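You operate a simulated robot arm through the tools that you are given. There is no shell and no other tool. Be economical: measure what you need, move in short steps, check, and stop when the job is done.

You are at the controls of a simulated two-armed robot. One attempt, no reset.

JOB
Hold the blue beaker, lift out the orange brush and clean it.
Fine: wipe it out on the scrap paper, oil it in the dish, wipe it out again and stand it back in the beaker.
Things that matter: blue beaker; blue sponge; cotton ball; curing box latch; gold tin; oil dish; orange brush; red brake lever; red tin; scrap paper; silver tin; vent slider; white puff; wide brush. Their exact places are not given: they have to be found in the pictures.

The check looks at the end state, three seconds after you hand in, the way a careful person would. Anything else that was tipped, shoved, dropped, spilled or broken makes it a failure.

ROBOT AND FRAMES
Two 7-joint arms with two-finger parallel grippers on one trunk, on a base that drives. Base frame: it is fixed to the floor where the robot stands at the start and does not move with it; the origin is under the middle of the robot, x ahead of it, y to its left, z up; the surface under the hand at the start is at about z = 860. Units: mm, rad, N and s.
The left shoulder is at the start at [60, 144, 926], the right one opposite. With the tool pointing down near the work surface each hand reaches from about 300 to 720 mm from the robot's upright axis, wherever it stands, measured 20 degrees to its own side. Places, roughly: curing box latch [500, -500, 1300]; oil dish [600, 500, 900]; red brake lever [400, 200, 900]; scrap paper [500, 500, 900]; vent slider [500, -600, 1400]. Payload 1.57 kg a hand.
Tool frame (each hand has its own): the origin (TCP) lies between the finger pads and is the grasp point; the fingertips stand 30 mm ahead of it; z points along the fingers, y is the line along which they close. Largest opening 110 mm; finger width 24, thickness 12; the body of the gripper, 48 by 112 mm, starts 78 mm behind the TCP.
Orientation is told as [roll, pitch, yaw] about the base's x, y, z axes, in that order, counted from this pose: with the fingers straight down and closing along the base's y, the tool's x points along the base's -x, its y along +y and its z along -z.

CONTROLS
- The arms move only by the tool arm_command. It takes "left_targets", "right_targets" or both (then of equal length, played together; a hand with none holds still); each is a list of rows, each an object of numbers (a shift or turn left out is 0, a gripper value left out holds the last): "x", "y", "z": the shift along the tool's x, y, z in units of 200 mm (1.0 is 200 mm); "ax", "ay", "az": the turn, a rotation vector about the tool's x, y, z in units of 90 degrees (1.0 is 90 degrees); "gripper": the gripper command, from -1 (fully open) to 1 (shut), values between in proportion. In form: [{"x": .., "y": .., "z": .., "ax": .., "ay": .., "az": .., "gripper": ..}, ...]. A call has 1 to 8 rows; each row is the pose to reach, as a shift and turn from the pose commanded when the call began, along the tool's axes at that moment. A call with a number of a shift or a turn outside -1 to 1 is refused whole. Rows are played at 5 a second. More than 50 mm and 0.15 rad between two rows, or a gripper value outside its range, and nothing of the call is played. Where a pose cannot be reached the arm comes as near as it can. A force on the tool above 40 N (or 10 N above the force at the start of the call, whichever is more), or a blocked arm, ends the call early, and 0.2 s more pass. The fingers move at their own pace (about 45 mm/s each) and stop on an object; they squeeze with about 24 N. The grip force told is the motor's: it shows also when the fingers shut on nothing. Time passes only in rows, and 0.2 s behind the last, so rows that repeat a pose let the fingers close. The reply holds the time, the measured pose of the TCP, the force on the tool along the base axes, the opening and the grip force, in the units named above and with some noise, with the torque about the TCP (base axes, N m) and any sound that the robot's microphone picked up.
- Cameras (640 x 400 px; columns grow to the right, rows downward): "scene" is now at [40.5, -18.2, 1518.7]; the picture's right is [-0.26, -0.96, 0.00], its down [-0.73, 0.20, -0.66] and it looks along [0.64, -0.17, -0.75] (base axes); focal length 214 px, centre (320, 200). "left" rides on the left gripper at [70, -16, -141] in its tool frame; the picture's right is [0.23, 0.97, 0.00], its down [-0.86, 0.20, -0.48] and it looks along [-0.47, 0.11, 0.88] (tool axes); focal length 222 px, centre (320, 200). "right" rides on the right gripper at [70, 16, -141] in its tool frame; the picture's right is [-0.23, 0.97, 0.00], its down [-0.86, -0.20, -0.48] and it looks along [-0.47, -0.11, 0.88] (tool axes); focal length 222 px, centre (320, 200).
- snapshot(camera): a new picture of that camera. No time passes.
- lift_body(by): slides the trunk up (or, below 0, down) by that many mm; the arms and the scene camera ride with it, the base frame stays. It gives what a move gives, with no picture.
- roll_base(legs): drives the robot by 1 to 6 legs, each [ahead, left, turn to the left] in mm, mm and rad, along the robot's own axes; the way and the turn of a leg run together, so that a leg with both is an arc; at most 1500 mm and 3.142 rad a leg. The arms and the cameras ride along, it lands a little off, and it stops where it bumps. It gives what a move gives.
- turn_head(pan, tilt): turns the head with the scene camera to pan (to the left, within 1.501 rad either way) and tilt (down, from -0.506 to 1.204), counted from straight ahead of the robot. It gives what a move gives.
- measure_at(camera, pixels): for up to 12 pixels [column, row] of the newest picture of that camera ("zoom" is the newest enlarged one), the place [x, y, z] in the base frame of the surface seen there, good to about 3 mm, but the place of the scene camera against the robot may be out by one fixed shift of up to 25 mm in any direction. No time passes.
- zoom(camera, box): a new picture of the part [left, top, right, bottom] of that camera's present view, enlarged. No time passes.
- finish_job(): hands the job in; it is judged then, once.

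Work in short steps. Measure before you move; look again where a grasp or a placing could have gone wrong, and mend it. You have 80 turns and 58 pictures in all, those below and enlarged ones among them. Open the grippers and draw the arms clear of the work before you hand the job in, unless the task says otherwise; then end with one line.

The tools are called after ">>>" as name(argument=value, ...) on one line, values as JSON. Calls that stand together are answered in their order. arm_command: Moves the arms, as the interface text tells. Its arguments: {"type":"object","properties":{"left_targets":{"type":"array","items":{"type":"object","properties":{"x":{"type":"number"},"y":{"type":"number"},"z":{"type":"number"},"ax":{"type":"number"},"ay":{"type":"number"},"az":{"type":"number"},"gripper":{"type":"number"}}}},"right_targets":{"type":"array","items":{"type":"object","properties":{"x":{"type":"number"},"y":{"type":"number"},"z":{"type":"number"},"ax":{"type":"number"},"ay":{"type":"number"},"az":{"type":"number"},"gripper":{"type":"number"}}}}},"required":[]} The other tools are called the same way: lift_body (by) slides the trunk up or down; roll_base (legs) drives the base; turn_head (pan, tilt) turns the head that bears the scene camera; snapshot (camera) takes a picture; measure_at (camera, pixels) gives the place of the surface under pixels of a picture; zoom (camera, box) takes an enlarged picture of a part of a camera's view; finish_job () hands the job in.

At the start:

```text
time_s: 0.0
left_ee_pos: [341.6, 356.5, 999.6]
left_tool_rot: [-0.001, 0.0, 0.001]
left_contact_force: [-0.3, -0.5, 0.3]
left_moment: [-0.01, -0.04, 0.0]
left_width: 109.9
left_grasp_force: 0.1
right_ee_pos: [390.3, 9.7, 1000.4]
right_tool_rot: [0.004, -0.002, -0.001]
right_contact_force: [-0.2, 0.2, -0.3]
right_moment: [0.0, -0.02, 0.01]
right_width: 110.1
right_grasp_force: 0.1
trunk travel left (down, up): [-525.0, 65.0]
robot x, y, heading: [2.3, -1.2, 0.006]
head pan, tilt: [-0.267, 0.852]
```

scene: 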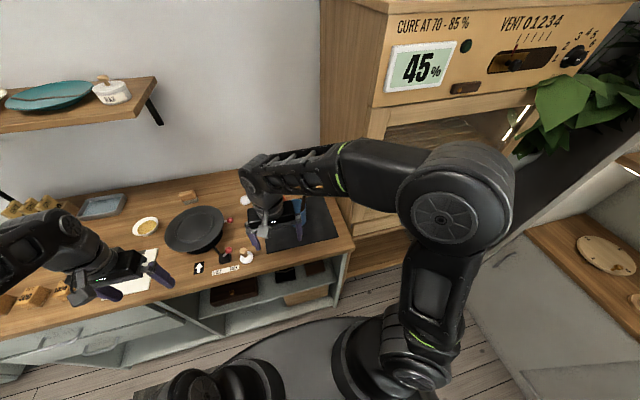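
right: 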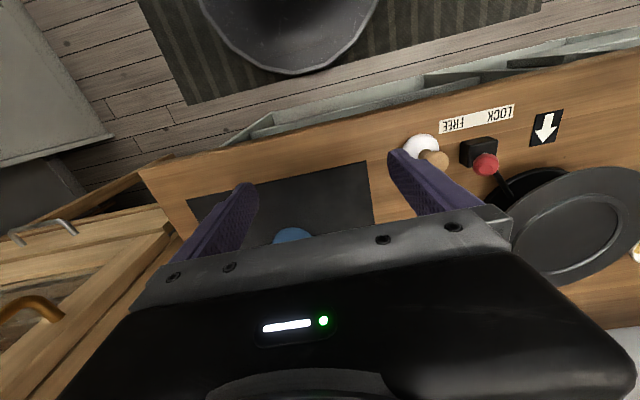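
left: 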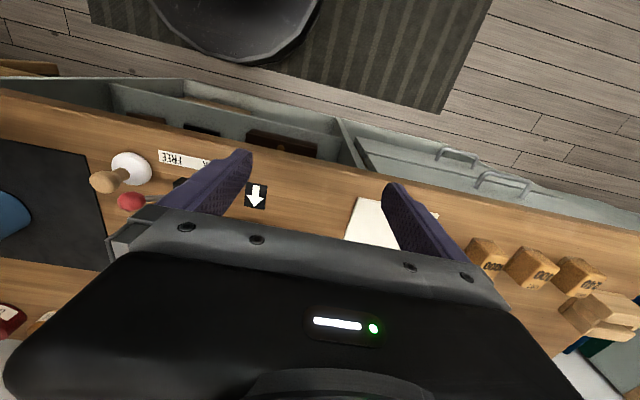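

The right arm hides the area near (280,220) where the dark mat and the blue beaker are. I turn the head toward the table and take a closer look.

>>> turn_head(pan=0.25, tilt=0.85)

>>> snapshot(camera="scene")

```text
time_s: 0.9
left_ee_pos: [341.4, 356.8, 999.6]
left_tool_rot: [-0.001, 0.0, 0.0]
left_contact_force: [-0.5, -0.2, 0.1]
left_moment: [0.01, 0.0, 0.0]
left_width: 110.2
left_grasp_force: 0.1
right_ee_pos: [389.7, 9.3, 1000.1]
right_tool_rot: [0.002, 0.0, 0.001]
right_contact_force: [-0.4, -1.2, -0.3]
right_moment: [-0.01, -0.01, 0.0]
right_width: 109.7
right_grasp_force: 0.0
trunk travel left (down, up): [-525.0, 65.0]
robot x, y, heading: [-2.3, 0.4, 0.004]
head pan, tilt: [0.25, 0.85]
```

```text
54 pictures are left
```

scene: 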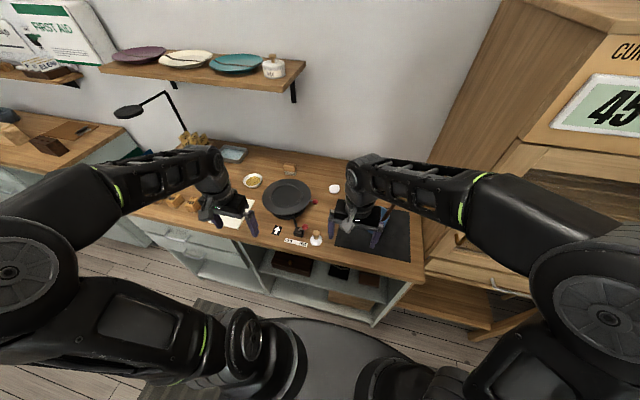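

The beaker sits behind the right hand around (375,225), and the wheel-like plate is at (287,198). I raise and draw both hands back a little, in steps, to clear the view.

>>> arm_command(right_targets=[{"z": -0.2, "y": -0.1}, {"z": -0.4, "y": -0.2}, {"z": -0.6, "y": -0.3}, {"z": -0.6, "y": -0.5}, {"z": -0.6, "y": -0.7}, {"z": -0.6, "y": -0.9}], left_targets=[{"z": -0.2}, {"z": -0.4}, {"z": -0.6}, {"z": -0.6, "x": 0.1}, {"z": -0.6, "x": 0.2}, {"z": -0.6, "x": 0.2}])

>>> zoom(camera="scene", box=[120, 110, 440, 310])

```text
time_s: 2.3
left_ee_pos: [303.1, 354.8, 1118.5]
left_tool_rot: [0.0, 0.001, 0.0]
left_contact_force: [0.8, -1.2, 0.6]
left_moment: [0.0, 0.06, 0.01]
left_width: 109.8
left_grasp_force: 0.1
right_ee_pos: [389.6, -171.4, 1118.0]
right_tool_rot: [0.005, 0.002, 0.006]
right_contact_force: [0.2, -1.2, -0.1]
right_moment: [0.06, 0.0, 0.02]
right_width: 109.9
right_grasp_force: 0.0
trunk travel left (down, up): [-525.0, 65.0]
robot x, y, heading: [2.3, 0.4, -0.002]
head pan, tilt: [0.25, 0.85]
```

```text
2.00 times, centred on (280, 210) of scene
```

zoom: 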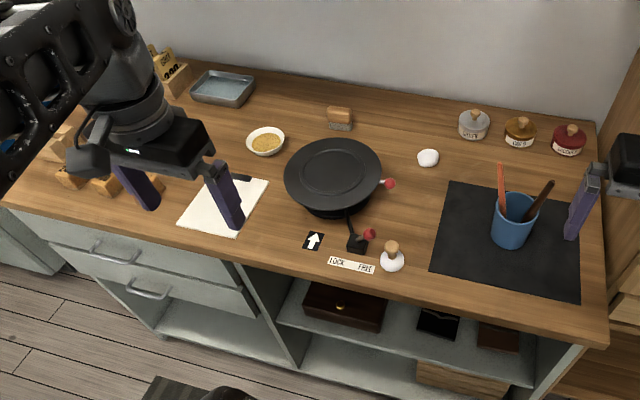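

The beaker is at zoom (512,220) holding an orange handle and a dark one (the wide brush); the paper is at (222,205), the oil dish at (266,142). I measure these places and zoom in on the beaker and on the dish area.

>>> measure_at(camera="zoom", pixels=[[501, 165], [504, 200], [551, 182], [528, 213], [514, 246], [497, 215], [460, 260], [266, 142], [266, 130], [220, 200], [190, 222], [360, 200]])

>>> zoom(camera="scene", box=[336, 180, 416, 260])

```text
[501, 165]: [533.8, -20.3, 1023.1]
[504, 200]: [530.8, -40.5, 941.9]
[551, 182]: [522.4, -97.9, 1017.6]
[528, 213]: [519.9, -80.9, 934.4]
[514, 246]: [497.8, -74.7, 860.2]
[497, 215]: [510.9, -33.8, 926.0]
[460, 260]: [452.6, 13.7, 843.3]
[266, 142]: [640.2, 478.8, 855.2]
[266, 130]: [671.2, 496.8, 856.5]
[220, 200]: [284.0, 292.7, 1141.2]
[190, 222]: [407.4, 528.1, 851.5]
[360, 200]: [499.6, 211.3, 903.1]
```

```text
5.00 times, centred on (376, 220) of scene
```

zoom: 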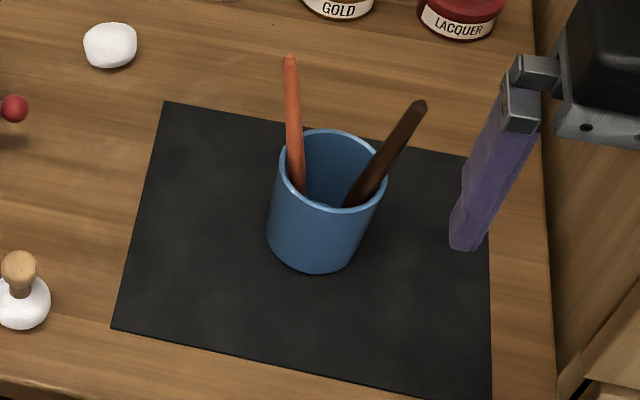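

The brush top is about (534,-20,1023), the beaker's middle about (515,-60), and the dish at (640,479), which is near the left hand's limit. I drive 120 mm to the left so that both beaker and dish are in reach, then look with the right hand's camera, which has no shift error.

>>> roll_base(legs=[[0, 120, 0]])

>>> snapshot(camera="right")

>>> snapshot(camera="left")

>>> snapshot(camera="scene")

```text
time_s: 3.6
left_ee_pos: [301.4, 475.6, 1118.1]
left_tool_rot: [-0.001, -0.001, 0.0]
left_contact_force: [0.6, 0.6, 0.6]
left_moment: [-0.01, -0.04, -0.03]
left_width: 110.0
left_grasp_force: 0.1
right_ee_pos: [389.0, -52.1, 1120.2]
right_tool_rot: [-0.001, 0.0, 0.001]
right_contact_force: [-0.4, 1.3, 0.5]
right_moment: [-0.05, -0.01, 0.01]
right_width: 110.0
right_grasp_force: 0.1
trunk travel left (down, up): [-525.0, 65.0]
robot x, y, heading: [-0.4, 118.9, -0.003]
head pan, tilt: [0.25, 0.85]
```

```text
51 pictures are left
```

right: 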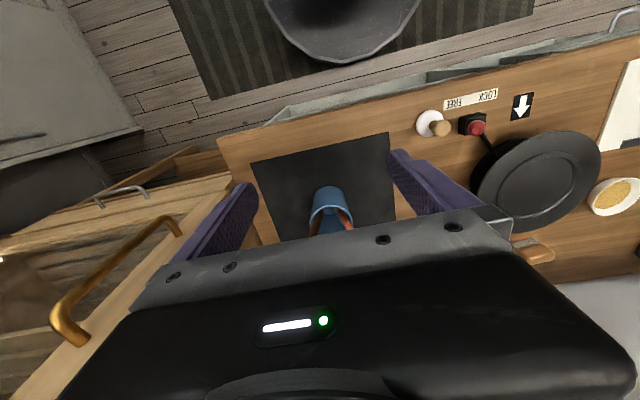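

```text
50 pictures are left
```

left: 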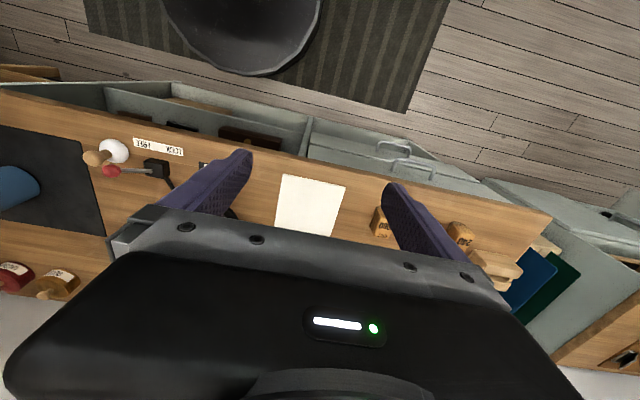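

```text
49 pictures are left
```

scene: 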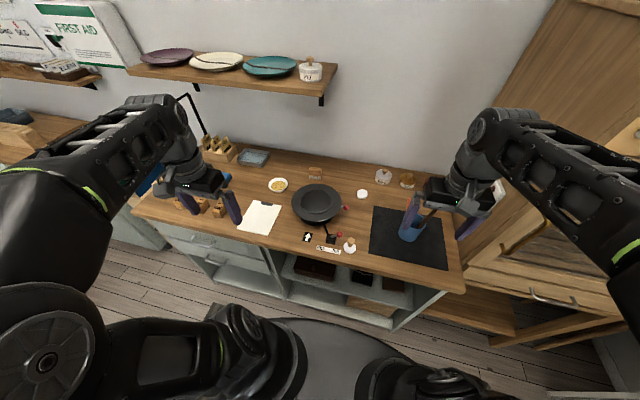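

I compare the same points in the right wrist view and the scene view (arrow plate, label, mat corner, dish) to find the scene camera's shift.

>>> measure_at(camera="right", pixels=[[523, 106], [614, 197], [387, 135], [326, 188], [310, 205], [346, 210], [328, 206], [346, 220], [316, 228], [431, 121], [600, 140]])

>>> measure_at(camera="scene", pixels=[[307, 237], [278, 185], [371, 259], [412, 235], [408, 242], [408, 200], [349, 247], [240, 229], [278, 208], [257, 203], [267, 234], [310, 215]])

>>> measure_at(camera="left", pixels=[[285, 177], [345, 188], [278, 225], [331, 235], [310, 210], [113, 151], [20, 170]])

>>> zoom(camera="scene", box=[230, 160, 470, 280])

```text
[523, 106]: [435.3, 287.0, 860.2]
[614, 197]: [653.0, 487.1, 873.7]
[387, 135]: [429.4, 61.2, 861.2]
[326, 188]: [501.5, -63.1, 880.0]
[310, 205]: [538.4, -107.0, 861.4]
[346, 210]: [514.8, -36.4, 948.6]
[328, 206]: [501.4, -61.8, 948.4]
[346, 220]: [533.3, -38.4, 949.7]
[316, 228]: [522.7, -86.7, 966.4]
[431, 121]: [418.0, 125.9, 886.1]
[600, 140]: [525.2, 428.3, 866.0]
```

```text
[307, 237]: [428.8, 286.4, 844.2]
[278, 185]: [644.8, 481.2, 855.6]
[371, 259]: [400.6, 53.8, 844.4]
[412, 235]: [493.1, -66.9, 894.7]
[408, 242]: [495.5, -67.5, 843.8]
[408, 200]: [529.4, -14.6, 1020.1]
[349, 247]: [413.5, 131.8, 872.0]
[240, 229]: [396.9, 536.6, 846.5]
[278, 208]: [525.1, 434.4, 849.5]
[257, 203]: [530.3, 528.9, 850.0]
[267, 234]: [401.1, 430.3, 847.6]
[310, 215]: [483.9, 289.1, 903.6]
```

```text
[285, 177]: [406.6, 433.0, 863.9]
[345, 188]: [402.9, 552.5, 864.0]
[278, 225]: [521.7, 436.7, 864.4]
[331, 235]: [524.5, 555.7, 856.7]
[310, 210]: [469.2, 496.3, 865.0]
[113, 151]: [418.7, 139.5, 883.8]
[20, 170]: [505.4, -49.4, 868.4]
```

```text
2.67 times, centred on (350, 220) of scene
```

zoom: 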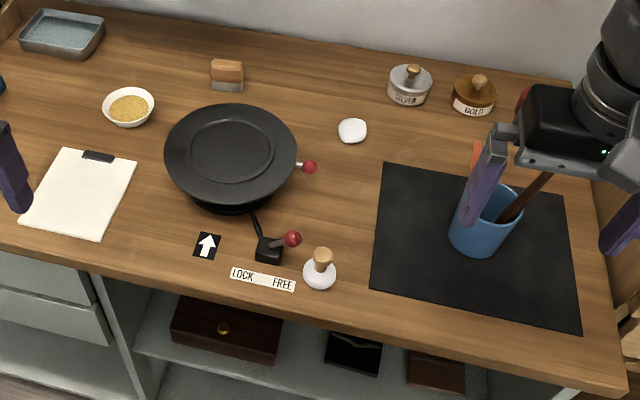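

The scene view needs about (+6,+3,+16) mm. So the table is at z≈860, the paper spans x 405–525, y 433–553, oil ≈(650,485,873), the beaker centre is about (537,-66) with its rim at 950, and the brush top about (536,-13,1036). I bring the right hand to a 45° pre-grasp in front of the beaker.

>>> arm_command(right_targets=[{"x": -0.03, "y": -0.01, "z": 0.09, "ay": -0.09}, {"x": -0.07, "y": -0.02, "z": 0.18, "ay": -0.18}, {"x": -0.1, "y": -0.035, "z": 0.27, "ay": -0.27}, {"x": -0.14, "y": -0.05, "z": 0.36, "ay": -0.36}, {"x": -0.17, "y": -0.06, "z": 0.45, "ay": -0.44}, {"x": -0.21, "y": -0.07, "z": 0.545, "ay": -0.5}, {"x": -0.21, "y": -0.07, "z": 0.545, "ay": -0.5}])

>>> snapshot(camera="right")

>>> zoom(camera="scene", box=[350, 160, 470, 280])

```text
time_s: 5.2
left_ee_pos: [300.7, 474.7, 1117.8]
left_tool_rot: [0.0, 0.001, -0.002]
left_contact_force: [0.2, 0.4, -0.3]
left_moment: [0.0, -0.01, -0.01]
left_width: 110.0
left_grasp_force: 0.0
right_ee_pos: [457.1, -65.3, 1023.2]
right_tool_rot: [0.002, -0.786, 0.0]
right_contact_force: [-0.4, 0.7, 0.6]
right_moment: [-0.02, -0.01, -0.01]
right_width: 109.9
right_grasp_force: 0.1
right hand out of reach, approached as far as the arm can: row 6, 7
trunk travel left (down, up): [-525.0, 65.0]
robot x, y, heading: [-0.8, 121.5, 0.002]
head pan, tilt: [0.25, 0.85]
```

```text
47 pictures are left
```

right: 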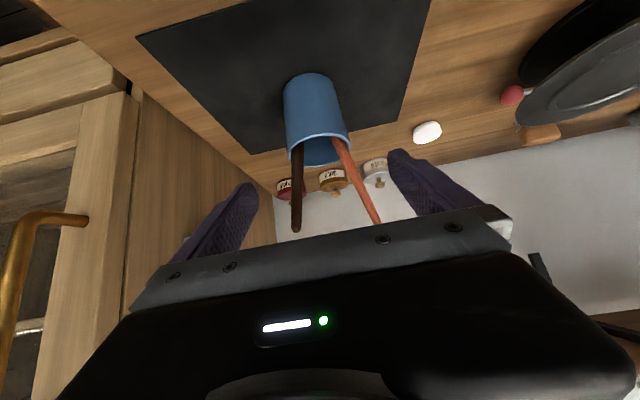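

```text
3.33 times, centred on (410, 220) of scene
```

zoom: 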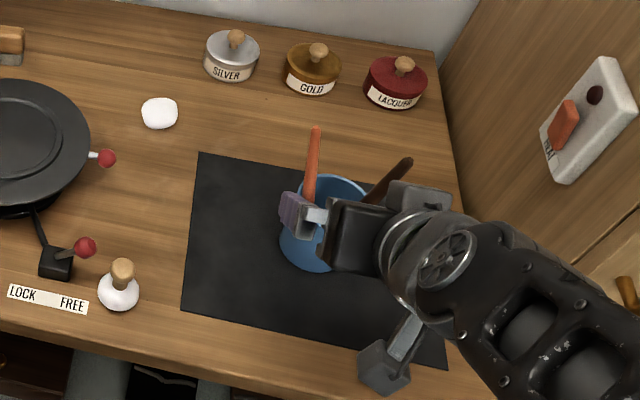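

The right hand stopped slightly closer than asked, at (457,-65,1023), which still works. I measure the beaker and brushes in this right view (rim 287–350 at row ~140, brush tips at (296,228) and (378,222)).

>>> measure_at(camera="right", pixels=[[318, 140], [291, 148], [345, 135], [318, 163], [310, 78], [315, 110], [290, 105], [336, 100], [376, 220], [345, 155], [296, 225], [297, 160]])

```text
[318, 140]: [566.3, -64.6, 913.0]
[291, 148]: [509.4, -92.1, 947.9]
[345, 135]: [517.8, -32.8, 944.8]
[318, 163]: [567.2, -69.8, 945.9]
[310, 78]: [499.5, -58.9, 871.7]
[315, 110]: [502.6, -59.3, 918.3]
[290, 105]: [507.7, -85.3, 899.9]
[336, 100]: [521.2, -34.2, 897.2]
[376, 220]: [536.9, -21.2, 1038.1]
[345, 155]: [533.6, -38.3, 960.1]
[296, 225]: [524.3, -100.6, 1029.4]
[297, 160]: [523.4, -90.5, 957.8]
```

The beaker's centre comes out at about (535,-65). I advance half of the way along the fingers with the gripper open, then check where the hand really is.

>>> arm_command(right_targets=[{"z": 0.1, "x": 0.02, "gripper": -1}, {"z": 0.2, "x": 0.04}, {"z": 0.3, "x": 0.06}, {"z": 0.35, "x": 0.07}])

```text
time_s: 6.2
left_ee_pos: [301.7, 475.9, 1118.6]
left_tool_rot: [0.001, 0.0, 0.0]
left_contact_force: [-1.0, 0.6, 0.0]
left_moment: [-0.02, 0.01, -0.01]
left_width: 110.1
left_grasp_force: 0.2
right_ee_pos: [495.4, -62.5, 963.1]
right_tool_rot: [0.001, -0.786, 0.0]
right_contact_force: [-1.6, 0.2, -0.6]
right_moment: [-0.01, 0.04, 0.0]
right_width: 110.1
right_grasp_force: 0.1
trunk travel left (down, up): [-525.0, 65.0]
robot x, y, heading: [1.4, 117.5, 0.002]
head pan, tilt: [0.25, 0.85]
```

The hand is on the line at (495,-62,963). I go the remaining 70 mm to the grasp point around the beaker.

>>> arm_command(right_targets=[{"z": 0.1, "x": 0.02, "y": -0.01}, {"z": 0.2, "x": 0.04, "y": -0.01}, {"z": 0.3, "x": 0.055, "y": -0.01}, {"z": 0.347, "x": 0.063, "y": -0.01}, {"z": 0.347, "x": 0.063, "y": -0.01}])

>>> snapshot(camera="right")

```text
time_s: 7.4
left_ee_pos: [301.7, 475.0, 1119.4]
left_tool_rot: [0.001, 0.0, -0.001]
left_contact_force: [1.0, -0.1, 0.4]
left_moment: [0.01, 0.0, 0.0]
left_width: 109.8
left_grasp_force: 0.0
right_ee_pos: [535.4, -65.8, 906.7]
right_tool_rot: [0.003, -0.785, 0.0]
right_contact_force: [-0.1, -0.3, 0.3]
right_moment: [-0.02, 0.03, 0.04]
right_width: 110.0
right_grasp_force: 0.1
trunk travel left (down, up): [-525.0, 65.0]
robot x, y, heading: [1.7, 118.1, -0.001]
head pan, tilt: [0.25, 0.85]
```

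```text
45 pictures are left
```

right: 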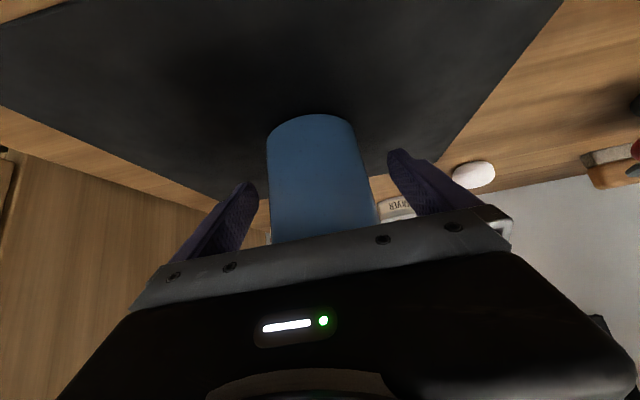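

The beaker sits centred between the fingers (cols 267–375 between 258 and 390). I close on it.

>>> arm_command(right_targets=[{"gripper": -0.3}, {"gripper": -0.2}, {"gripper": -0.1}, {"gripper": -0.1}, {"gripper": -0.1}])

```text
time_s: 8.6
left_ee_pos: [300.8, 473.6, 1118.6]
left_tool_rot: [-0.001, 0.001, -0.002]
left_contact_force: [0.6, 0.7, -0.3]
left_moment: [-0.01, 0.01, 0.02]
left_width: 109.9
left_grasp_force: 0.1
right_ee_pos: [535.0, -65.8, 907.0]
right_tool_rot: [0.001, -0.786, 0.0]
right_contact_force: [-0.2, -0.8, 0.3]
right_moment: [0.05, -0.03, 0.0]
right_width: 71.1
right_grasp_force: 24.4
trunk travel left (down, up): [-525.0, 65.0]
robot x, y, heading: [-3.1, 115.5, 0.0]
head pan, tilt: [0.25, 0.85]
```

The beaker is held (71 mm, 24 N). Now I bring the left hand across at height in stages toward a point above the brush.

>>> arm_command(left_targets=[{"x": -0.08, "y": -0.22, "z": -0.05, "gripper": -0.1}, {"x": -0.16, "y": -0.44, "z": -0.1}, {"x": -0.24, "y": -0.66, "z": -0.15}, {"x": -0.32, "y": -0.88, "z": -0.15}, {"x": -0.4, "y": -1.0, "z": -0.15}])

>>> arm_command(left_targets=[{"x": -0.08, "y": -0.22}, {"x": -0.16, "y": -0.44}, {"x": -0.24, "y": -0.66}, {"x": -0.32, "y": -0.88}, {"x": -0.4, "y": -1.0}])

```text
time_s: 9.8
left_ee_pos: [390.1, 290.1, 1119.2]
left_tool_rot: [0.026, 0.01, 0.004]
left_contact_force: [0.8, -1.0, 0.3]
left_moment: [0.08, 0.05, 0.0]
left_width: 60.6
left_grasp_force: 0.1
left hand out of reach, approached as far as the arm can: row 1, 2, 3, 4, 5
right_ee_pos: [535.7, -67.1, 906.0]
right_tool_rot: [0.003, -0.786, 0.0]
right_contact_force: [1.3, 0.0, 0.0]
right_moment: [-0.01, 0.09, -0.03]
right_width: 71.4
right_grasp_force: 24.1
trunk travel left (down, up): [-525.0, 65.0]
robot x, y, heading: [-0.3, 119.0, -0.002]
head pan, tilt: [0.25, 0.85]
```

```text
time_s: 11.0
left_ee_pos: [463.6, 94.0, 1102.7]
left_tool_rot: [-0.004, -0.005, 0.001]
left_contact_force: [0.1, -0.7, 0.5]
left_moment: [-0.02, -0.01, -0.02]
left_width: 60.5
left_grasp_force: 0.0
left hand out of reach, approached as far as the arm can: row 3, 4, 5
right_ee_pos: [535.3, -66.4, 906.7]
right_tool_rot: [0.001, -0.784, 0.0]
right_contact_force: [1.1, 0.7, 0.0]
right_moment: [0.05, -0.15, 0.01]
right_width: 71.3
right_grasp_force: 24.0
trunk travel left (down, up): [-525.0, 65.0]
robot x, y, heading: [2.4, 116.0, -0.0]
head pan, tilt: [0.25, 0.85]
```

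The left hand cannot go higher than about 1100 here, which is tight for lifting out the brush. I open the right hand, raise the trunk 60 mm, and will then lower the right hand and grip again.

>>> arm_command(right_targets=[{"gripper": -1}, {"gripper": -1}, {"gripper": -1}, {"gripper": -1}])

>>> lift_body(by=60)

```text
time_s: 12.0
left_ee_pos: [462.6, 95.0, 1103.0]
left_tool_rot: [-0.003, -0.007, 0.001]
left_contact_force: [0.3, -0.2, 0.4]
left_moment: [-0.01, -0.02, 0.0]
left_width: 60.5
left_grasp_force: 0.0
right_ee_pos: [534.7, -66.0, 907.2]
right_tool_rot: [0.003, -0.785, -0.001]
right_contact_force: [0.2, 0.7, 0.1]
right_moment: [0.0, 0.01, 0.0]
right_width: 110.2
right_grasp_force: 0.0
trunk travel left (down, up): [-525.0, 65.0]
robot x, y, heading: [2.9, 115.5, -0.001]
head pan, tilt: [0.25, 0.85]
```

```text
time_s: 13.0
left_ee_pos: [463.2, 94.3, 1163.4]
left_tool_rot: [-0.004, -0.007, 0.0]
left_contact_force: [0.1, 0.1, 0.5]
left_moment: [0.01, 0.02, -0.03]
left_width: 60.4
left_grasp_force: 0.0
right_ee_pos: [535.8, -65.8, 966.5]
right_tool_rot: [0.001, -0.785, -0.001]
right_contact_force: [-0.3, 0.3, 0.2]
right_moment: [-0.01, 0.0, -0.03]
right_width: 110.0
right_grasp_force: 0.0
trunk travel left (down, up): [-585.0, 5.0]
robot x, y, heading: [-2.7, 118.0, -0.001]
head pan, tilt: [0.25, 0.85]
```

The trunk is up. I lower the right hand straight down by 60 mm and close on the beaker again.

>>> arm_command(right_targets=[{"z": 0.07, "x": 0.07}, {"z": 0.14, "x": 0.14}, {"z": 0.21, "x": 0.21}, {"z": 0.21, "x": 0.21, "gripper": -0.3}, {"z": 0.21, "x": 0.21, "gripper": -0.1}, {"z": 0.21, "x": 0.21}, {"z": 0.21, "x": 0.21}])

>>> zoom(camera="scene", box=[330, 150, 490, 290])

```text
time_s: 14.6
left_ee_pos: [462.2, 95.5, 1163.2]
left_tool_rot: [-0.003, -0.008, -0.001]
left_contact_force: [0.2, 1.5, -0.5]
left_moment: [-0.02, -0.01, 0.07]
left_width: 60.6
left_grasp_force: 0.0
right_ee_pos: [535.7, -66.2, 908.2]
right_tool_rot: [0.002, -0.787, 0.001]
right_contact_force: [0.8, 2.8, 0.9]
right_moment: [0.01, -0.03, 0.0]
right_width: 71.5
right_grasp_force: 23.5
trunk travel left (down, up): [-585.0, 5.0]
robot x, y, heading: [0.7, 120.5, -0.006]
head pan, tilt: [0.25, 0.85]
```

```text
2.86 times, centred on (410, 220) of scene
```

zoom: 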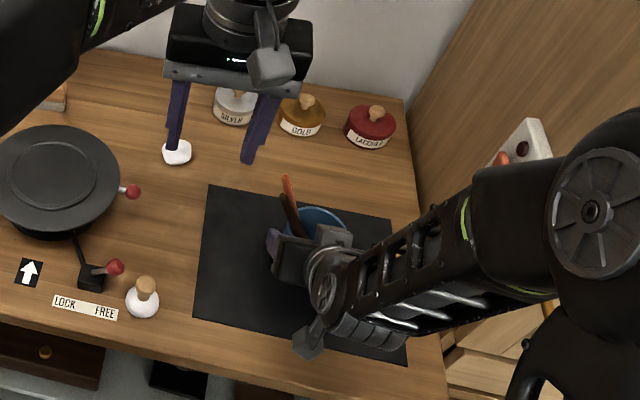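

A dark handle now shows beside the orange one at (293,215), so the wide brush may have shifted within the beaker. I look closer.

>>> zoom(camera="scene", box=[385, 180, 435, 230])

>>> snapshot(camera="left")

>>> snapshot(camera="right")

```text
8.00 times, centred on (410, 205) of scene
```

zoom: 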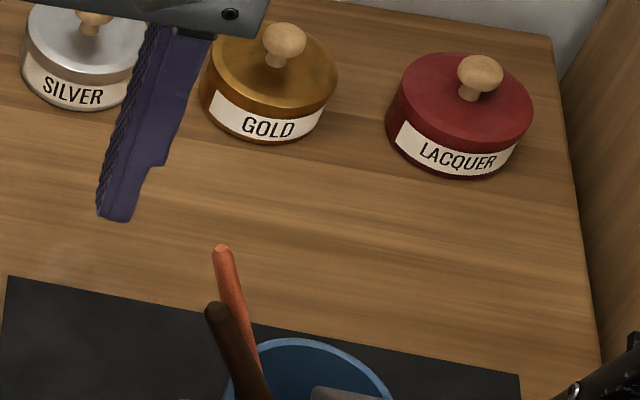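

```text
42 pictures are left
```

left: 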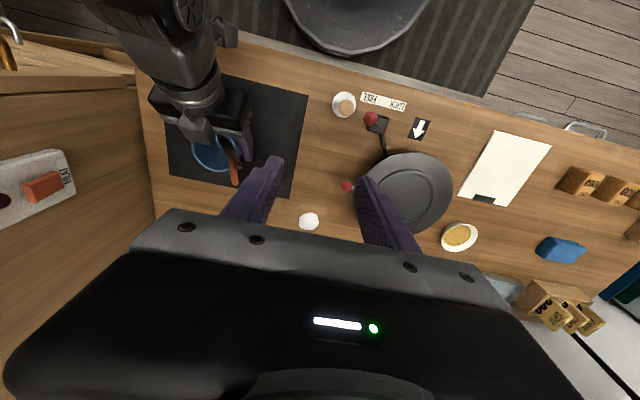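

```text
41 pictures are left
```

right: 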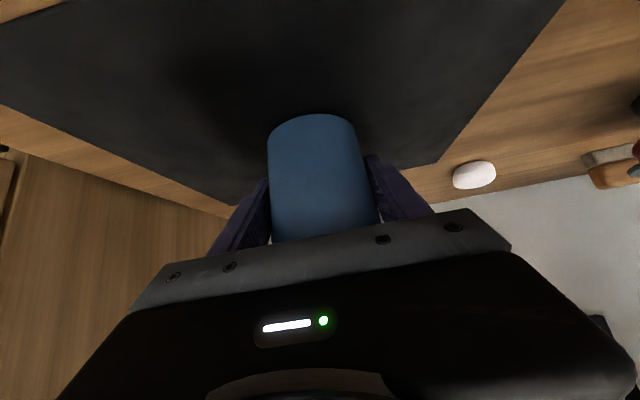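

The wide brush now leans close beside the orange one, on the robot's side. I measure both handles (orange tip (222,250), dark tip (215,308) in the zoom).

>>> zoom(camera="left", box=[180, 110, 280, 200])

>>> zoom(camera="scene", box=[385, 190, 435, 240])

>>> measure_at(camera="zoom", pixels=[[222, 172], [230, 200], [240, 235], [248, 265], [215, 228], [228, 255], [240, 280], [252, 305], [320, 270], [372, 300]])

```text
4.44 times, centred on (230, 155) of left
```

zoom: 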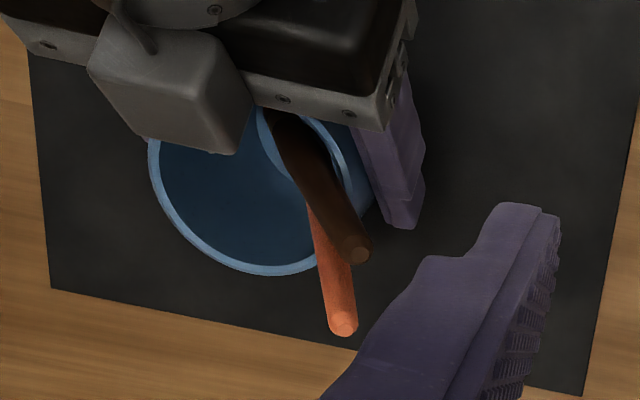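

```text
8.00 times, centred on (410, 215) of scene
```

zoom: 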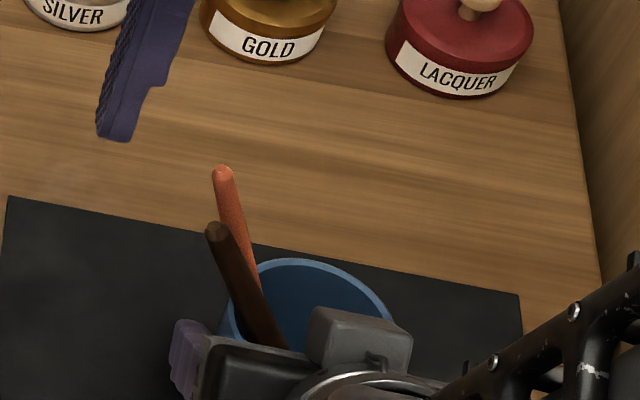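

```text
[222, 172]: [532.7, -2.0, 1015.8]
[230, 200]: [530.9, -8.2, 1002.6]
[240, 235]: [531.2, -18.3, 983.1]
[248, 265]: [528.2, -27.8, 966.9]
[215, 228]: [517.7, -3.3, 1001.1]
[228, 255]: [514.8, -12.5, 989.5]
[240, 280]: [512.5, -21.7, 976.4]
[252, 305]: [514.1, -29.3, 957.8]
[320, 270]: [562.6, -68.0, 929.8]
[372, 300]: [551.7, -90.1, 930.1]
```

The lean looks larger now (~28°). I cross-check both handles with the left wrist camera, which has no shift.

>>> measure_at(camera="left", pixels=[[235, 183.5], [234, 178], [233, 172], [231, 166], [229, 159], [238, 166], [235, 161], [231, 155], [226, 147], [222, 141]])

```text
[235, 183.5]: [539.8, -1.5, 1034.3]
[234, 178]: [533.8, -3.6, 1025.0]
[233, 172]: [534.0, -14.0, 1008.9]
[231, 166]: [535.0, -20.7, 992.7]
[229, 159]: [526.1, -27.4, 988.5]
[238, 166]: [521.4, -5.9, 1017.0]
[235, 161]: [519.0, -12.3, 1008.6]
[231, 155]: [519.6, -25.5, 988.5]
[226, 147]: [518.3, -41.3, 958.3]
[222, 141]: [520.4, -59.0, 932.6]
```

Both agree: the orange handle runs from (540,-1,1034) to (535,-21,993), lean about 26°, and the dark one is about 16 mm nearer the robot. I go to a pre-grasp aligned with the orange handle, with the pads shifted outward to x=544 so they miss the dark one.

>>> arm_command(left_targets=[{"x": -0.1, "y": -0.08, "z": 0.06, "ax": 0.06, "gripper": 0.18}, {"x": -0.2, "y": -0.16, "z": 0.14, "ax": 0.12}, {"x": -0.3, "y": -0.24, "z": 0.24, "ax": 0.18}, {"x": -0.36, "y": -0.32, "z": 0.36, "ax": 0.24}, {"x": -0.41, "y": -0.39, "z": 0.475, "ax": 0.289}, {"x": -0.41, "y": -0.39, "z": 0.475, "ax": 0.289}])

>>> zoom(camera="scene", box=[370, 160, 450, 240])

>>> snapshot(camera="left")

```text
time_s: 16.0
left_ee_pos: [546.5, 16.8, 1068.0]
left_tool_rot: [-0.459, -0.008, -0.001]
left_contact_force: [0.1, -0.2, -1.1]
left_moment: [-0.01, -0.01, -0.01]
left_width: 44.9
left_grasp_force: 0.0
right_ee_pos: [534.5, -66.5, 907.2]
right_tool_rot: [0.002, -0.786, 0.0]
right_contact_force: [-0.8, 0.2, -0.1]
right_moment: [-0.03, 0.0, -0.02]
right_width: 71.4
right_grasp_force: 23.9
trunk travel left (down, up): [-585.0, 5.0]
robot x, y, heading: [0.8, 119.2, -0.002]
head pan, tilt: [0.25, 0.85]
```

```text
5.00 times, centred on (410, 200) of scene
```

zoom: 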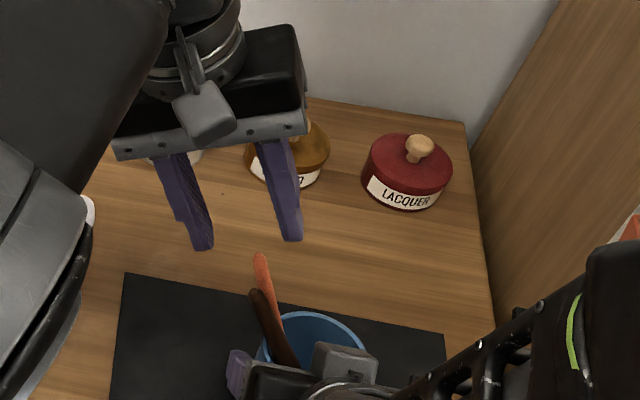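

```text
37 pictures are left
```

left: 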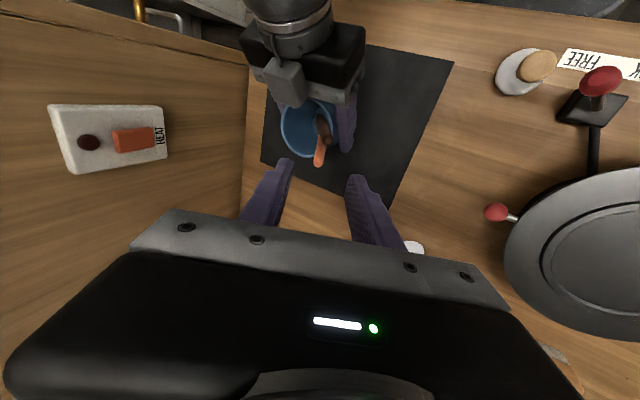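

The axis lines up well. I check the two handle tips once more from this nearer view before going down.

>>> zoom(camera="left", box=[270, 100, 370, 200])

>>> measure_at(camera="left", pixels=[[318, 164], [317, 160], [319, 155], [320, 150], [321, 145], [327, 142], [325, 137], [323, 130], [329, 138]])

```text
4.00 times, centred on (320, 150) of left
```

zoom: 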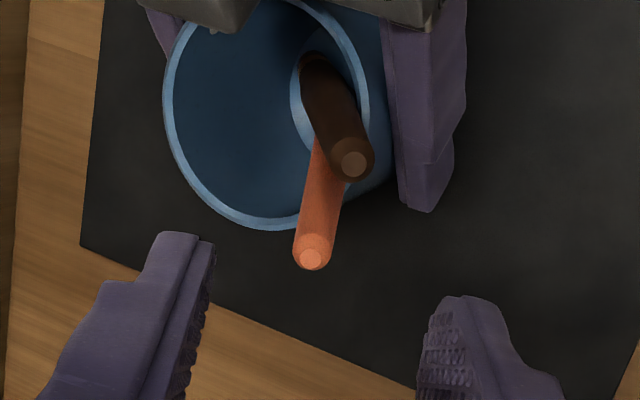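

```text
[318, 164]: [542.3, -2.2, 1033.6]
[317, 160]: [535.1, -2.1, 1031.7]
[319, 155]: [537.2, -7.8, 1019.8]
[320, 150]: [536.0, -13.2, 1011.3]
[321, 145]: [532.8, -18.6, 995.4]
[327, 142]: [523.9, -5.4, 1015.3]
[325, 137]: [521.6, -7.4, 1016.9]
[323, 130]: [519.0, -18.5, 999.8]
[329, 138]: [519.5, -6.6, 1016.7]
```

The orange handle's axis is at x≈538 and y≈-13 at z 1010, and the dark one ends at x≤527. I go down 65 mm along the fingers and close.

>>> arm_command(left_targets=[{"x": 0.01, "z": 0.11}, {"x": 0.01, "z": 0.22}, {"x": 0.01, "z": 0.325}, {"x": 0.01, "z": 0.325}, {"x": 0.01, "z": 0.325, "gripper": 1}, {"x": 0.01, "z": 0.325}, {"x": 0.01, "z": 0.325}])

>>> zoom(camera="left", box=[240, 80, 400, 220])

```text
time_s: 17.6
left_ee_pos: [544.4, -11.7, 1009.7]
left_tool_rot: [-0.459, -0.006, -0.001]
left_contact_force: [-0.1, 1.9, -1.0]
left_moment: [0.34, -0.09, 0.0]
left_width: 9.8
left_grasp_force: 20.6
right_ee_pos: [534.6, -68.3, 907.1]
right_tool_rot: [0.003, -0.785, 0.001]
right_contact_force: [-0.9, -1.5, -0.1]
right_moment: [-0.07, 0.04, -0.02]
right_width: 71.4
right_grasp_force: 23.8
trunk travel left (down, up): [-585.0, 5.0]
robot x, y, heading: [1.7, 116.8, 0.003]
head pan, tilt: [0.25, 0.85]
```

```text
2.86 times, centred on (320, 150) of left
```

zoom: 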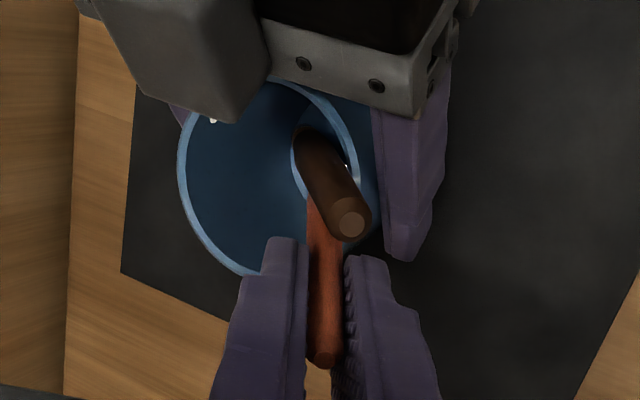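

The handle is gripped (9.8 mm, 20 N) with the dark one free. I draw the brush out along its own axis by 140 mm while the right hand holds the beaker.

>>> arm_command(left_targets=[{"z": -0.08}, {"z": -0.18}, {"z": -0.28}, {"z": -0.38}, {"z": -0.48}, {"z": -0.58}, {"z": -0.68}, {"z": -0.7}])

>>> zoom(camera="scene", box=[340, 130, 480, 270])

>>> zoom(camera="left", box=[220, 60, 420, 220])

```text
time_s: 19.4
left_ee_pos: [542.4, 50.9, 1137.1]
left_tool_rot: [-0.457, -0.006, -0.001]
left_contact_force: [0.2, -1.1, -1.1]
left_moment: [0.03, 0.04, -0.01]
left_width: 8.3
left_grasp_force: 24.0
right_ee_pos: [534.8, -66.6, 906.4]
right_tool_rot: [0.001, -0.786, -0.001]
right_contact_force: [-1.2, 0.3, -0.2]
right_moment: [0.01, 0.0, 0.01]
right_width: 71.3
right_grasp_force: 23.9
trunk travel left (down, up): [-585.0, 5.0]
robot x, y, heading: [-0.3, 119.4, 0.0]
head pan, tilt: [0.25, 0.85]
```

```text
2.86 times, centred on (410, 200) of scene
```

zoom: 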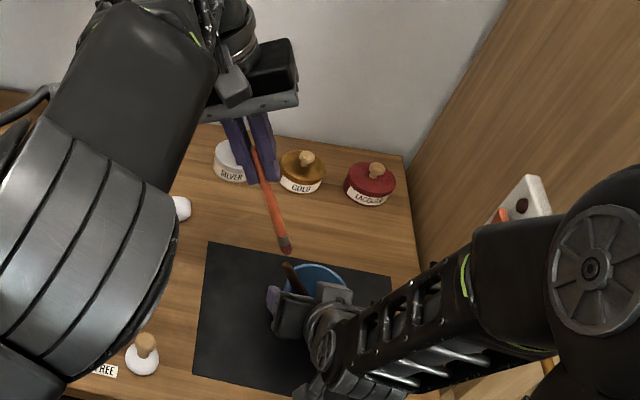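

```text
2.50 times, centred on (320, 140) of left
```

zoom: 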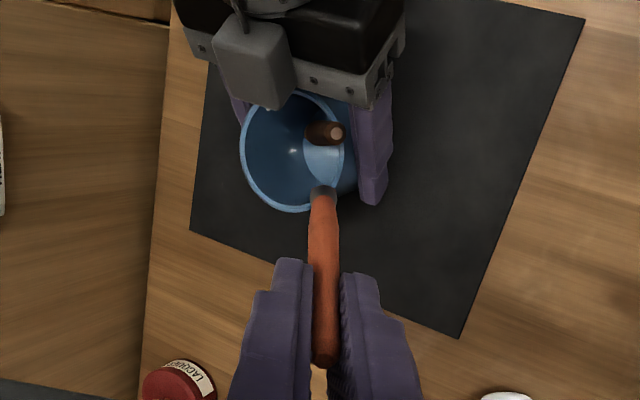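

The brush is out; its bristle end is at about zoom (287,250). I measure along the brush to know where its tip is relative to the hand.

>>> measure_at(camera="scene", pixels=[[398.3, 216.8], [398, 214], [396, 208], [393, 198], [391, 190]])

>>> measure_at(camera="left", pixels=[[320, 136], [321, 142], [322, 160], [322, 180], [321, 204]])

```text
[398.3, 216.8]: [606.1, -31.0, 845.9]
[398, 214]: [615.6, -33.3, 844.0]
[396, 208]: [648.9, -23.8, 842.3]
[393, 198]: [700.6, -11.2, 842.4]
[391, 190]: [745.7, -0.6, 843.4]
```

```text
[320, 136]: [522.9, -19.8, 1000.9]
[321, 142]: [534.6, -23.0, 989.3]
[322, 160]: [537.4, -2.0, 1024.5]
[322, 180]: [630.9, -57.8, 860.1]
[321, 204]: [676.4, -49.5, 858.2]
```

The left view puts the bristle end near (535,-23,989), about 160 mm ahead of the TCP. I turn the brush upright while moving it to the left, high above the table.

>>> arm_command(left_targets=[{"y": 0.09, "z": -0.044, "ax": -0.073}, {"y": 0.2, "z": -0.1, "ax": -0.146}, {"y": 0.36, "z": -0.178, "ax": -0.22}, {"y": 0.538, "z": -0.266, "ax": -0.291}, {"y": 0.538, "z": -0.266, "ax": -0.291}])

>>> zoom(camera="scene", box=[280, 120, 440, 260])

```text
time_s: 20.6
left_ee_pos: [543.5, 170.3, 1137.7]
left_tool_rot: [-0.001, -0.007, 0.001]
left_contact_force: [-0.6, -0.5, -0.2]
left_moment: [0.02, 0.03, 0.02]
left_width: 8.9
left_grasp_force: 24.0
right_ee_pos: [536.1, -67.1, 906.4]
right_tool_rot: [0.003, -0.785, 0.0]
right_contact_force: [0.0, -0.2, 0.3]
right_moment: [-0.04, 0.0, 0.03]
right_width: 71.0
right_grasp_force: 23.8
trunk travel left (down, up): [-585.0, 5.0]
robot x, y, heading: [-1.2, 118.2, -0.002]
head pan, tilt: [0.25, 0.85]
```

```text
2.86 times, centred on (360, 190) of scene
```

zoom: 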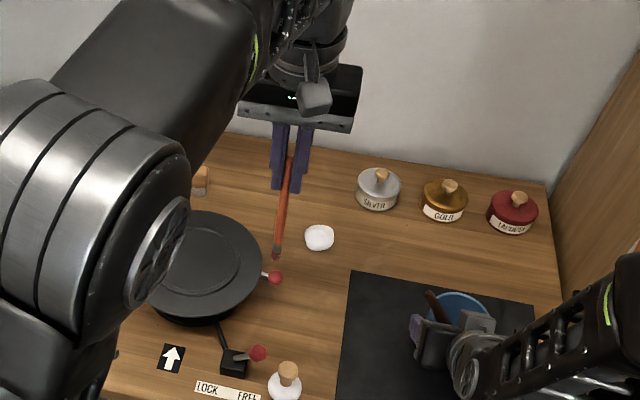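

The brush hangs with its tip at zoom (277,255). I measure it, then carry it on toward the paper.

>>> measure_at(camera="zoom", pixels=[[277, 257], [278, 252], [278, 246], [281, 225], [286, 195], [289, 170]])

>>> arm_command(left_targets=[{"x": 0.03, "y": 0.2}, {"x": 0.06, "y": 0.4}, {"x": 0.1, "y": 0.6}, {"x": 0.14, "y": 0.8}, {"x": 0.18, "y": 1.0}])

```text
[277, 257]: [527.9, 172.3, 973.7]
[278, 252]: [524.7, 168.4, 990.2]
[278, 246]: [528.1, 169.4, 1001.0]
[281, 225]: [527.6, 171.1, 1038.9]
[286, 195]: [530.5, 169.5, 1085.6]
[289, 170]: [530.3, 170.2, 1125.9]
```

```text
time_s: 21.8
left_ee_pos: [507.2, 374.0, 1134.0]
left_tool_rot: [-0.001, -0.005, -0.001]
left_contact_force: [-0.8, -0.3, -0.1]
left_moment: [-0.02, -0.01, -0.03]
left_width: 8.8
left_grasp_force: 23.7
right_ee_pos: [534.5, -66.3, 908.1]
right_tool_rot: [0.0, -0.784, 0.001]
right_contact_force: [0.1, 0.0, 0.1]
right_moment: [-0.01, 0.01, -0.03]
right_width: 71.4
right_grasp_force: 23.8
trunk travel left (down, up): [-585.0, 5.0]
robot x, y, heading: [1.8, 115.1, -0.003]
head pan, tilt: [0.25, 0.85]
```

The tip is about 150 mm below the TCP, offset (-9,+4). I bring it above the paper at about (480,455), roughly 35 mm up.

>>> arm_command(left_targets=[{"x": 0.05, "y": 0.15}, {"x": 0.09, "y": 0.385}, {"x": 0.09, "y": 0.385, "z": 0.2}, {"x": 0.09, "y": 0.385, "z": 0.395}, {"x": 0.09, "y": 0.385, "z": 0.395}])

>>> zoom(camera="scene", box=[200, 130, 360, 270])

>>> snapshot(camera="left")

```text
time_s: 23.0
left_ee_pos: [490.1, 445.5, 1056.5]
left_tool_rot: [0.0, -0.008, 0.001]
left_contact_force: [0.8, -0.3, 0.0]
left_moment: [-0.01, 0.0, 0.05]
left_width: 8.8
left_grasp_force: 24.3
right_ee_pos: [535.2, -66.1, 907.9]
right_tool_rot: [-0.002, -0.786, 0.0]
right_contact_force: [0.1, 0.0, 0.2]
right_moment: [-0.01, 0.0, 0.0]
right_width: 71.3
right_grasp_force: 24.5
trunk travel left (down, up): [-585.0, 5.0]
robot x, y, heading: [1.4, 116.4, -0.001]
head pan, tilt: [0.25, 0.85]
```

```text
2.86 times, centred on (280, 200) of scene
```

zoom: 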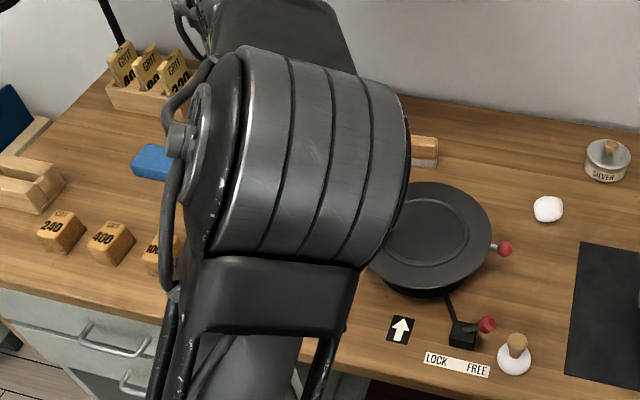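

```text
30 pictures are left
```

left: 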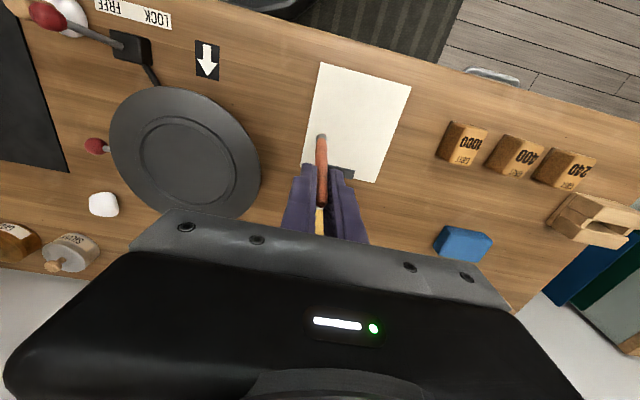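

The arm blocks the scene view, but the left camera shows the tip at (321,138) over the paper. I measure the tip and the paper around it.

>>> measure_at(camera="left", pixels=[[321, 137], [321, 142], [321, 150], [322, 170], [340, 120], [325, 70], [405, 90], [308, 155], [370, 178]])

>>> zoom(camera="left", box=[280, 60, 420, 200])

```text
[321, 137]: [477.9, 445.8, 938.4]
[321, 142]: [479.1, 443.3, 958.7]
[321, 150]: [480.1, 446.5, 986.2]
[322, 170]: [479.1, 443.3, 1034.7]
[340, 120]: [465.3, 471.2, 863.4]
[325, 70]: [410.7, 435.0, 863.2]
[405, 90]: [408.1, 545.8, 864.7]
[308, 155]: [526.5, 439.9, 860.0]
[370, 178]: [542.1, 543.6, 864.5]
```

```text
2.86 times, centred on (350, 130) of left
```

zoom: 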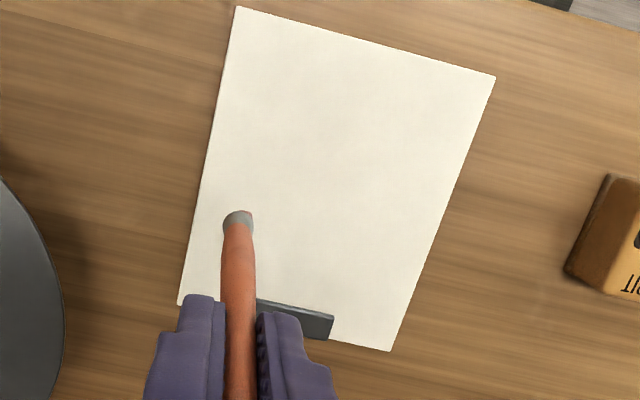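

I see only the grey ferrule from above, with its end at z≈938; the bristles below should end near 905. I lower 36 mm and read the force.

>>> arm_command(left_targets=[{"y": 0.05, "z": 0.06}, {"y": 0.075, "z": 0.12}, {"y": 0.075, "z": 0.18}, {"y": 0.075, "z": 0.18}])

>>> zoom(camera="left", box=[280, 60, 420, 200])

```text
time_s: 24.0
left_ee_pos: [481.8, 448.0, 1036.0]
left_tool_rot: [0.0, -0.007, -0.001]
left_contact_force: [-0.5, 0.1, 0.1]
left_moment: [0.0, -0.01, -0.02]
left_width: 8.8
left_grasp_force: 24.2
left hand out of reach, approached as far as the arm can: row 1, 2, 3, 4
right_ee_pos: [535.4, -67.9, 905.9]
right_tool_rot: [0.0, -0.784, -0.001]
right_contact_force: [-2.6, 0.6, 1.1]
right_moment: [0.04, 0.0, -0.02]
right_width: 70.8
right_grasp_force: 23.8
trunk travel left (down, up): [-585.0, 5.0]
robot x, y, heading: [1.1, 116.6, -0.002]
head pan, tilt: [0.25, 0.85]
```

```text
2.86 times, centred on (350, 130) of left
```

zoom: 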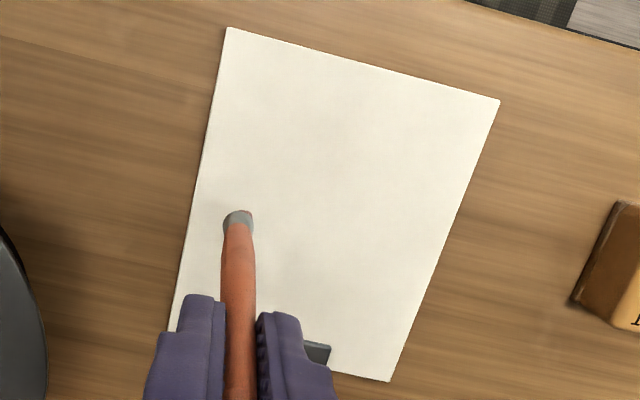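

At this trunk height the left hand cannot go lower. I release the beaker, draw the right hand back along its approach line, and raise the left, so the trunk can go down again.

>>> arm_command(right_targets=[{"gripper": -0.6}, {"gripper": -1}, {"gripper": -1}, {"z": -0.2}, {"z": -0.42}, {"z": -0.6, "x": -0.07}, {"z": -0.7, "x": -0.14}, {"z": -0.778, "x": -0.212}], left_targets=[{"z": -0.1}, {"z": -0.2}, {"z": -0.3}, {"z": -0.3}, {"z": -0.3}, {"z": -0.3}, {"z": -0.3}, {"z": -0.3}])

>>> snapshot(camera="right")

```text
time_s: 25.8
left_ee_pos: [479.6, 449.0, 1094.0]
left_tool_rot: [0.0, -0.007, 0.0]
left_contact_force: [0.6, 0.1, -0.2]
left_moment: [-0.01, -0.02, 0.0]
left_width: 8.9
left_grasp_force: 23.5
right_ee_pos: [469.4, -65.1, 1054.6]
right_tool_rot: [0.004, -0.78, -0.001]
right_contact_force: [0.5, -0.2, 0.3]
right_moment: [-0.01, 0.01, 0.02]
right_width: 109.9
right_grasp_force: 0.0
right hand out of reach, approached as far as the arm can: row 5, 6, 7, 8
trunk travel left (down, up): [-585.0, 5.0]
robot x, y, heading: [3.3, 119.2, -0.002]
head pan, tilt: [0.25, 0.85]
```

```text
27 pictures are left
```

right: 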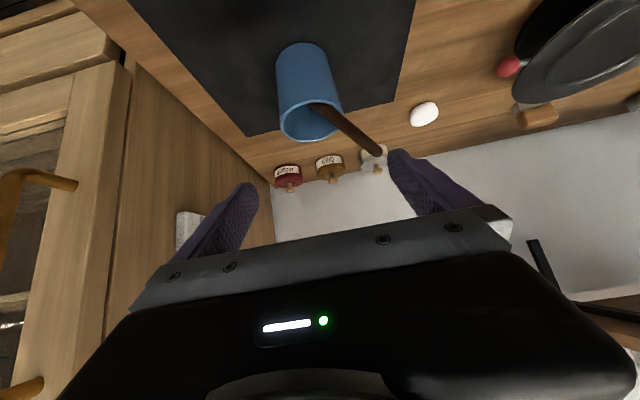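

The beaker stands upright with the wide brush in it. I lower the trunk 60 mm; the brush tip will then be roughly 20 mm above the paper.

>>> lift_body(by=-55)

>>> arm_command(left_targets=[{"y": 0.04, "z": 0.02}, {"y": 0.05, "z": 0.05}, {"y": 0.05, "z": 0.08}, {"y": 0.05, "z": 0.08}])

```text
time_s: 26.7
left_ee_pos: [480.3, 449.2, 1039.9]
left_tool_rot: [0.0, -0.008, -0.001]
left_contact_force: [0.2, -0.7, -0.6]
left_moment: [-0.03, -0.02, -0.01]
left_width: 8.7
left_grasp_force: 23.2
right_ee_pos: [468.4, -65.0, 999.2]
right_tool_rot: [0.001, -0.782, 0.0]
right_contact_force: [0.2, -0.2, 0.0]
right_moment: [-0.02, -0.02, -0.02]
right_width: 109.8
right_grasp_force: 0.1
trunk travel left (down, up): [-530.0, 60.0]
robot x, y, heading: [1.7, 116.9, -0.0]
head pan, tilt: [0.25, 0.85]
```

```text
time_s: 27.7
left_ee_pos: [481.5, 457.5, 1023.6]
left_tool_rot: [0.0, -0.008, 0.0]
left_contact_force: [0.0, 0.1, -0.6]
left_moment: [0.03, -0.05, 0.0]
left_width: 8.7
left_grasp_force: 23.7
right_ee_pos: [469.4, -65.1, 999.5]
right_tool_rot: [0.002, -0.782, 0.0]
right_contact_force: [-0.6, -0.4, -0.1]
right_moment: [0.0, -0.03, -0.03]
right_width: 109.9
right_grasp_force: 0.0
trunk travel left (down, up): [-530.0, 60.0]
robot x, y, heading: [-0.4, 117.4, -0.001]
head pan, tilt: [0.25, 0.85]
```

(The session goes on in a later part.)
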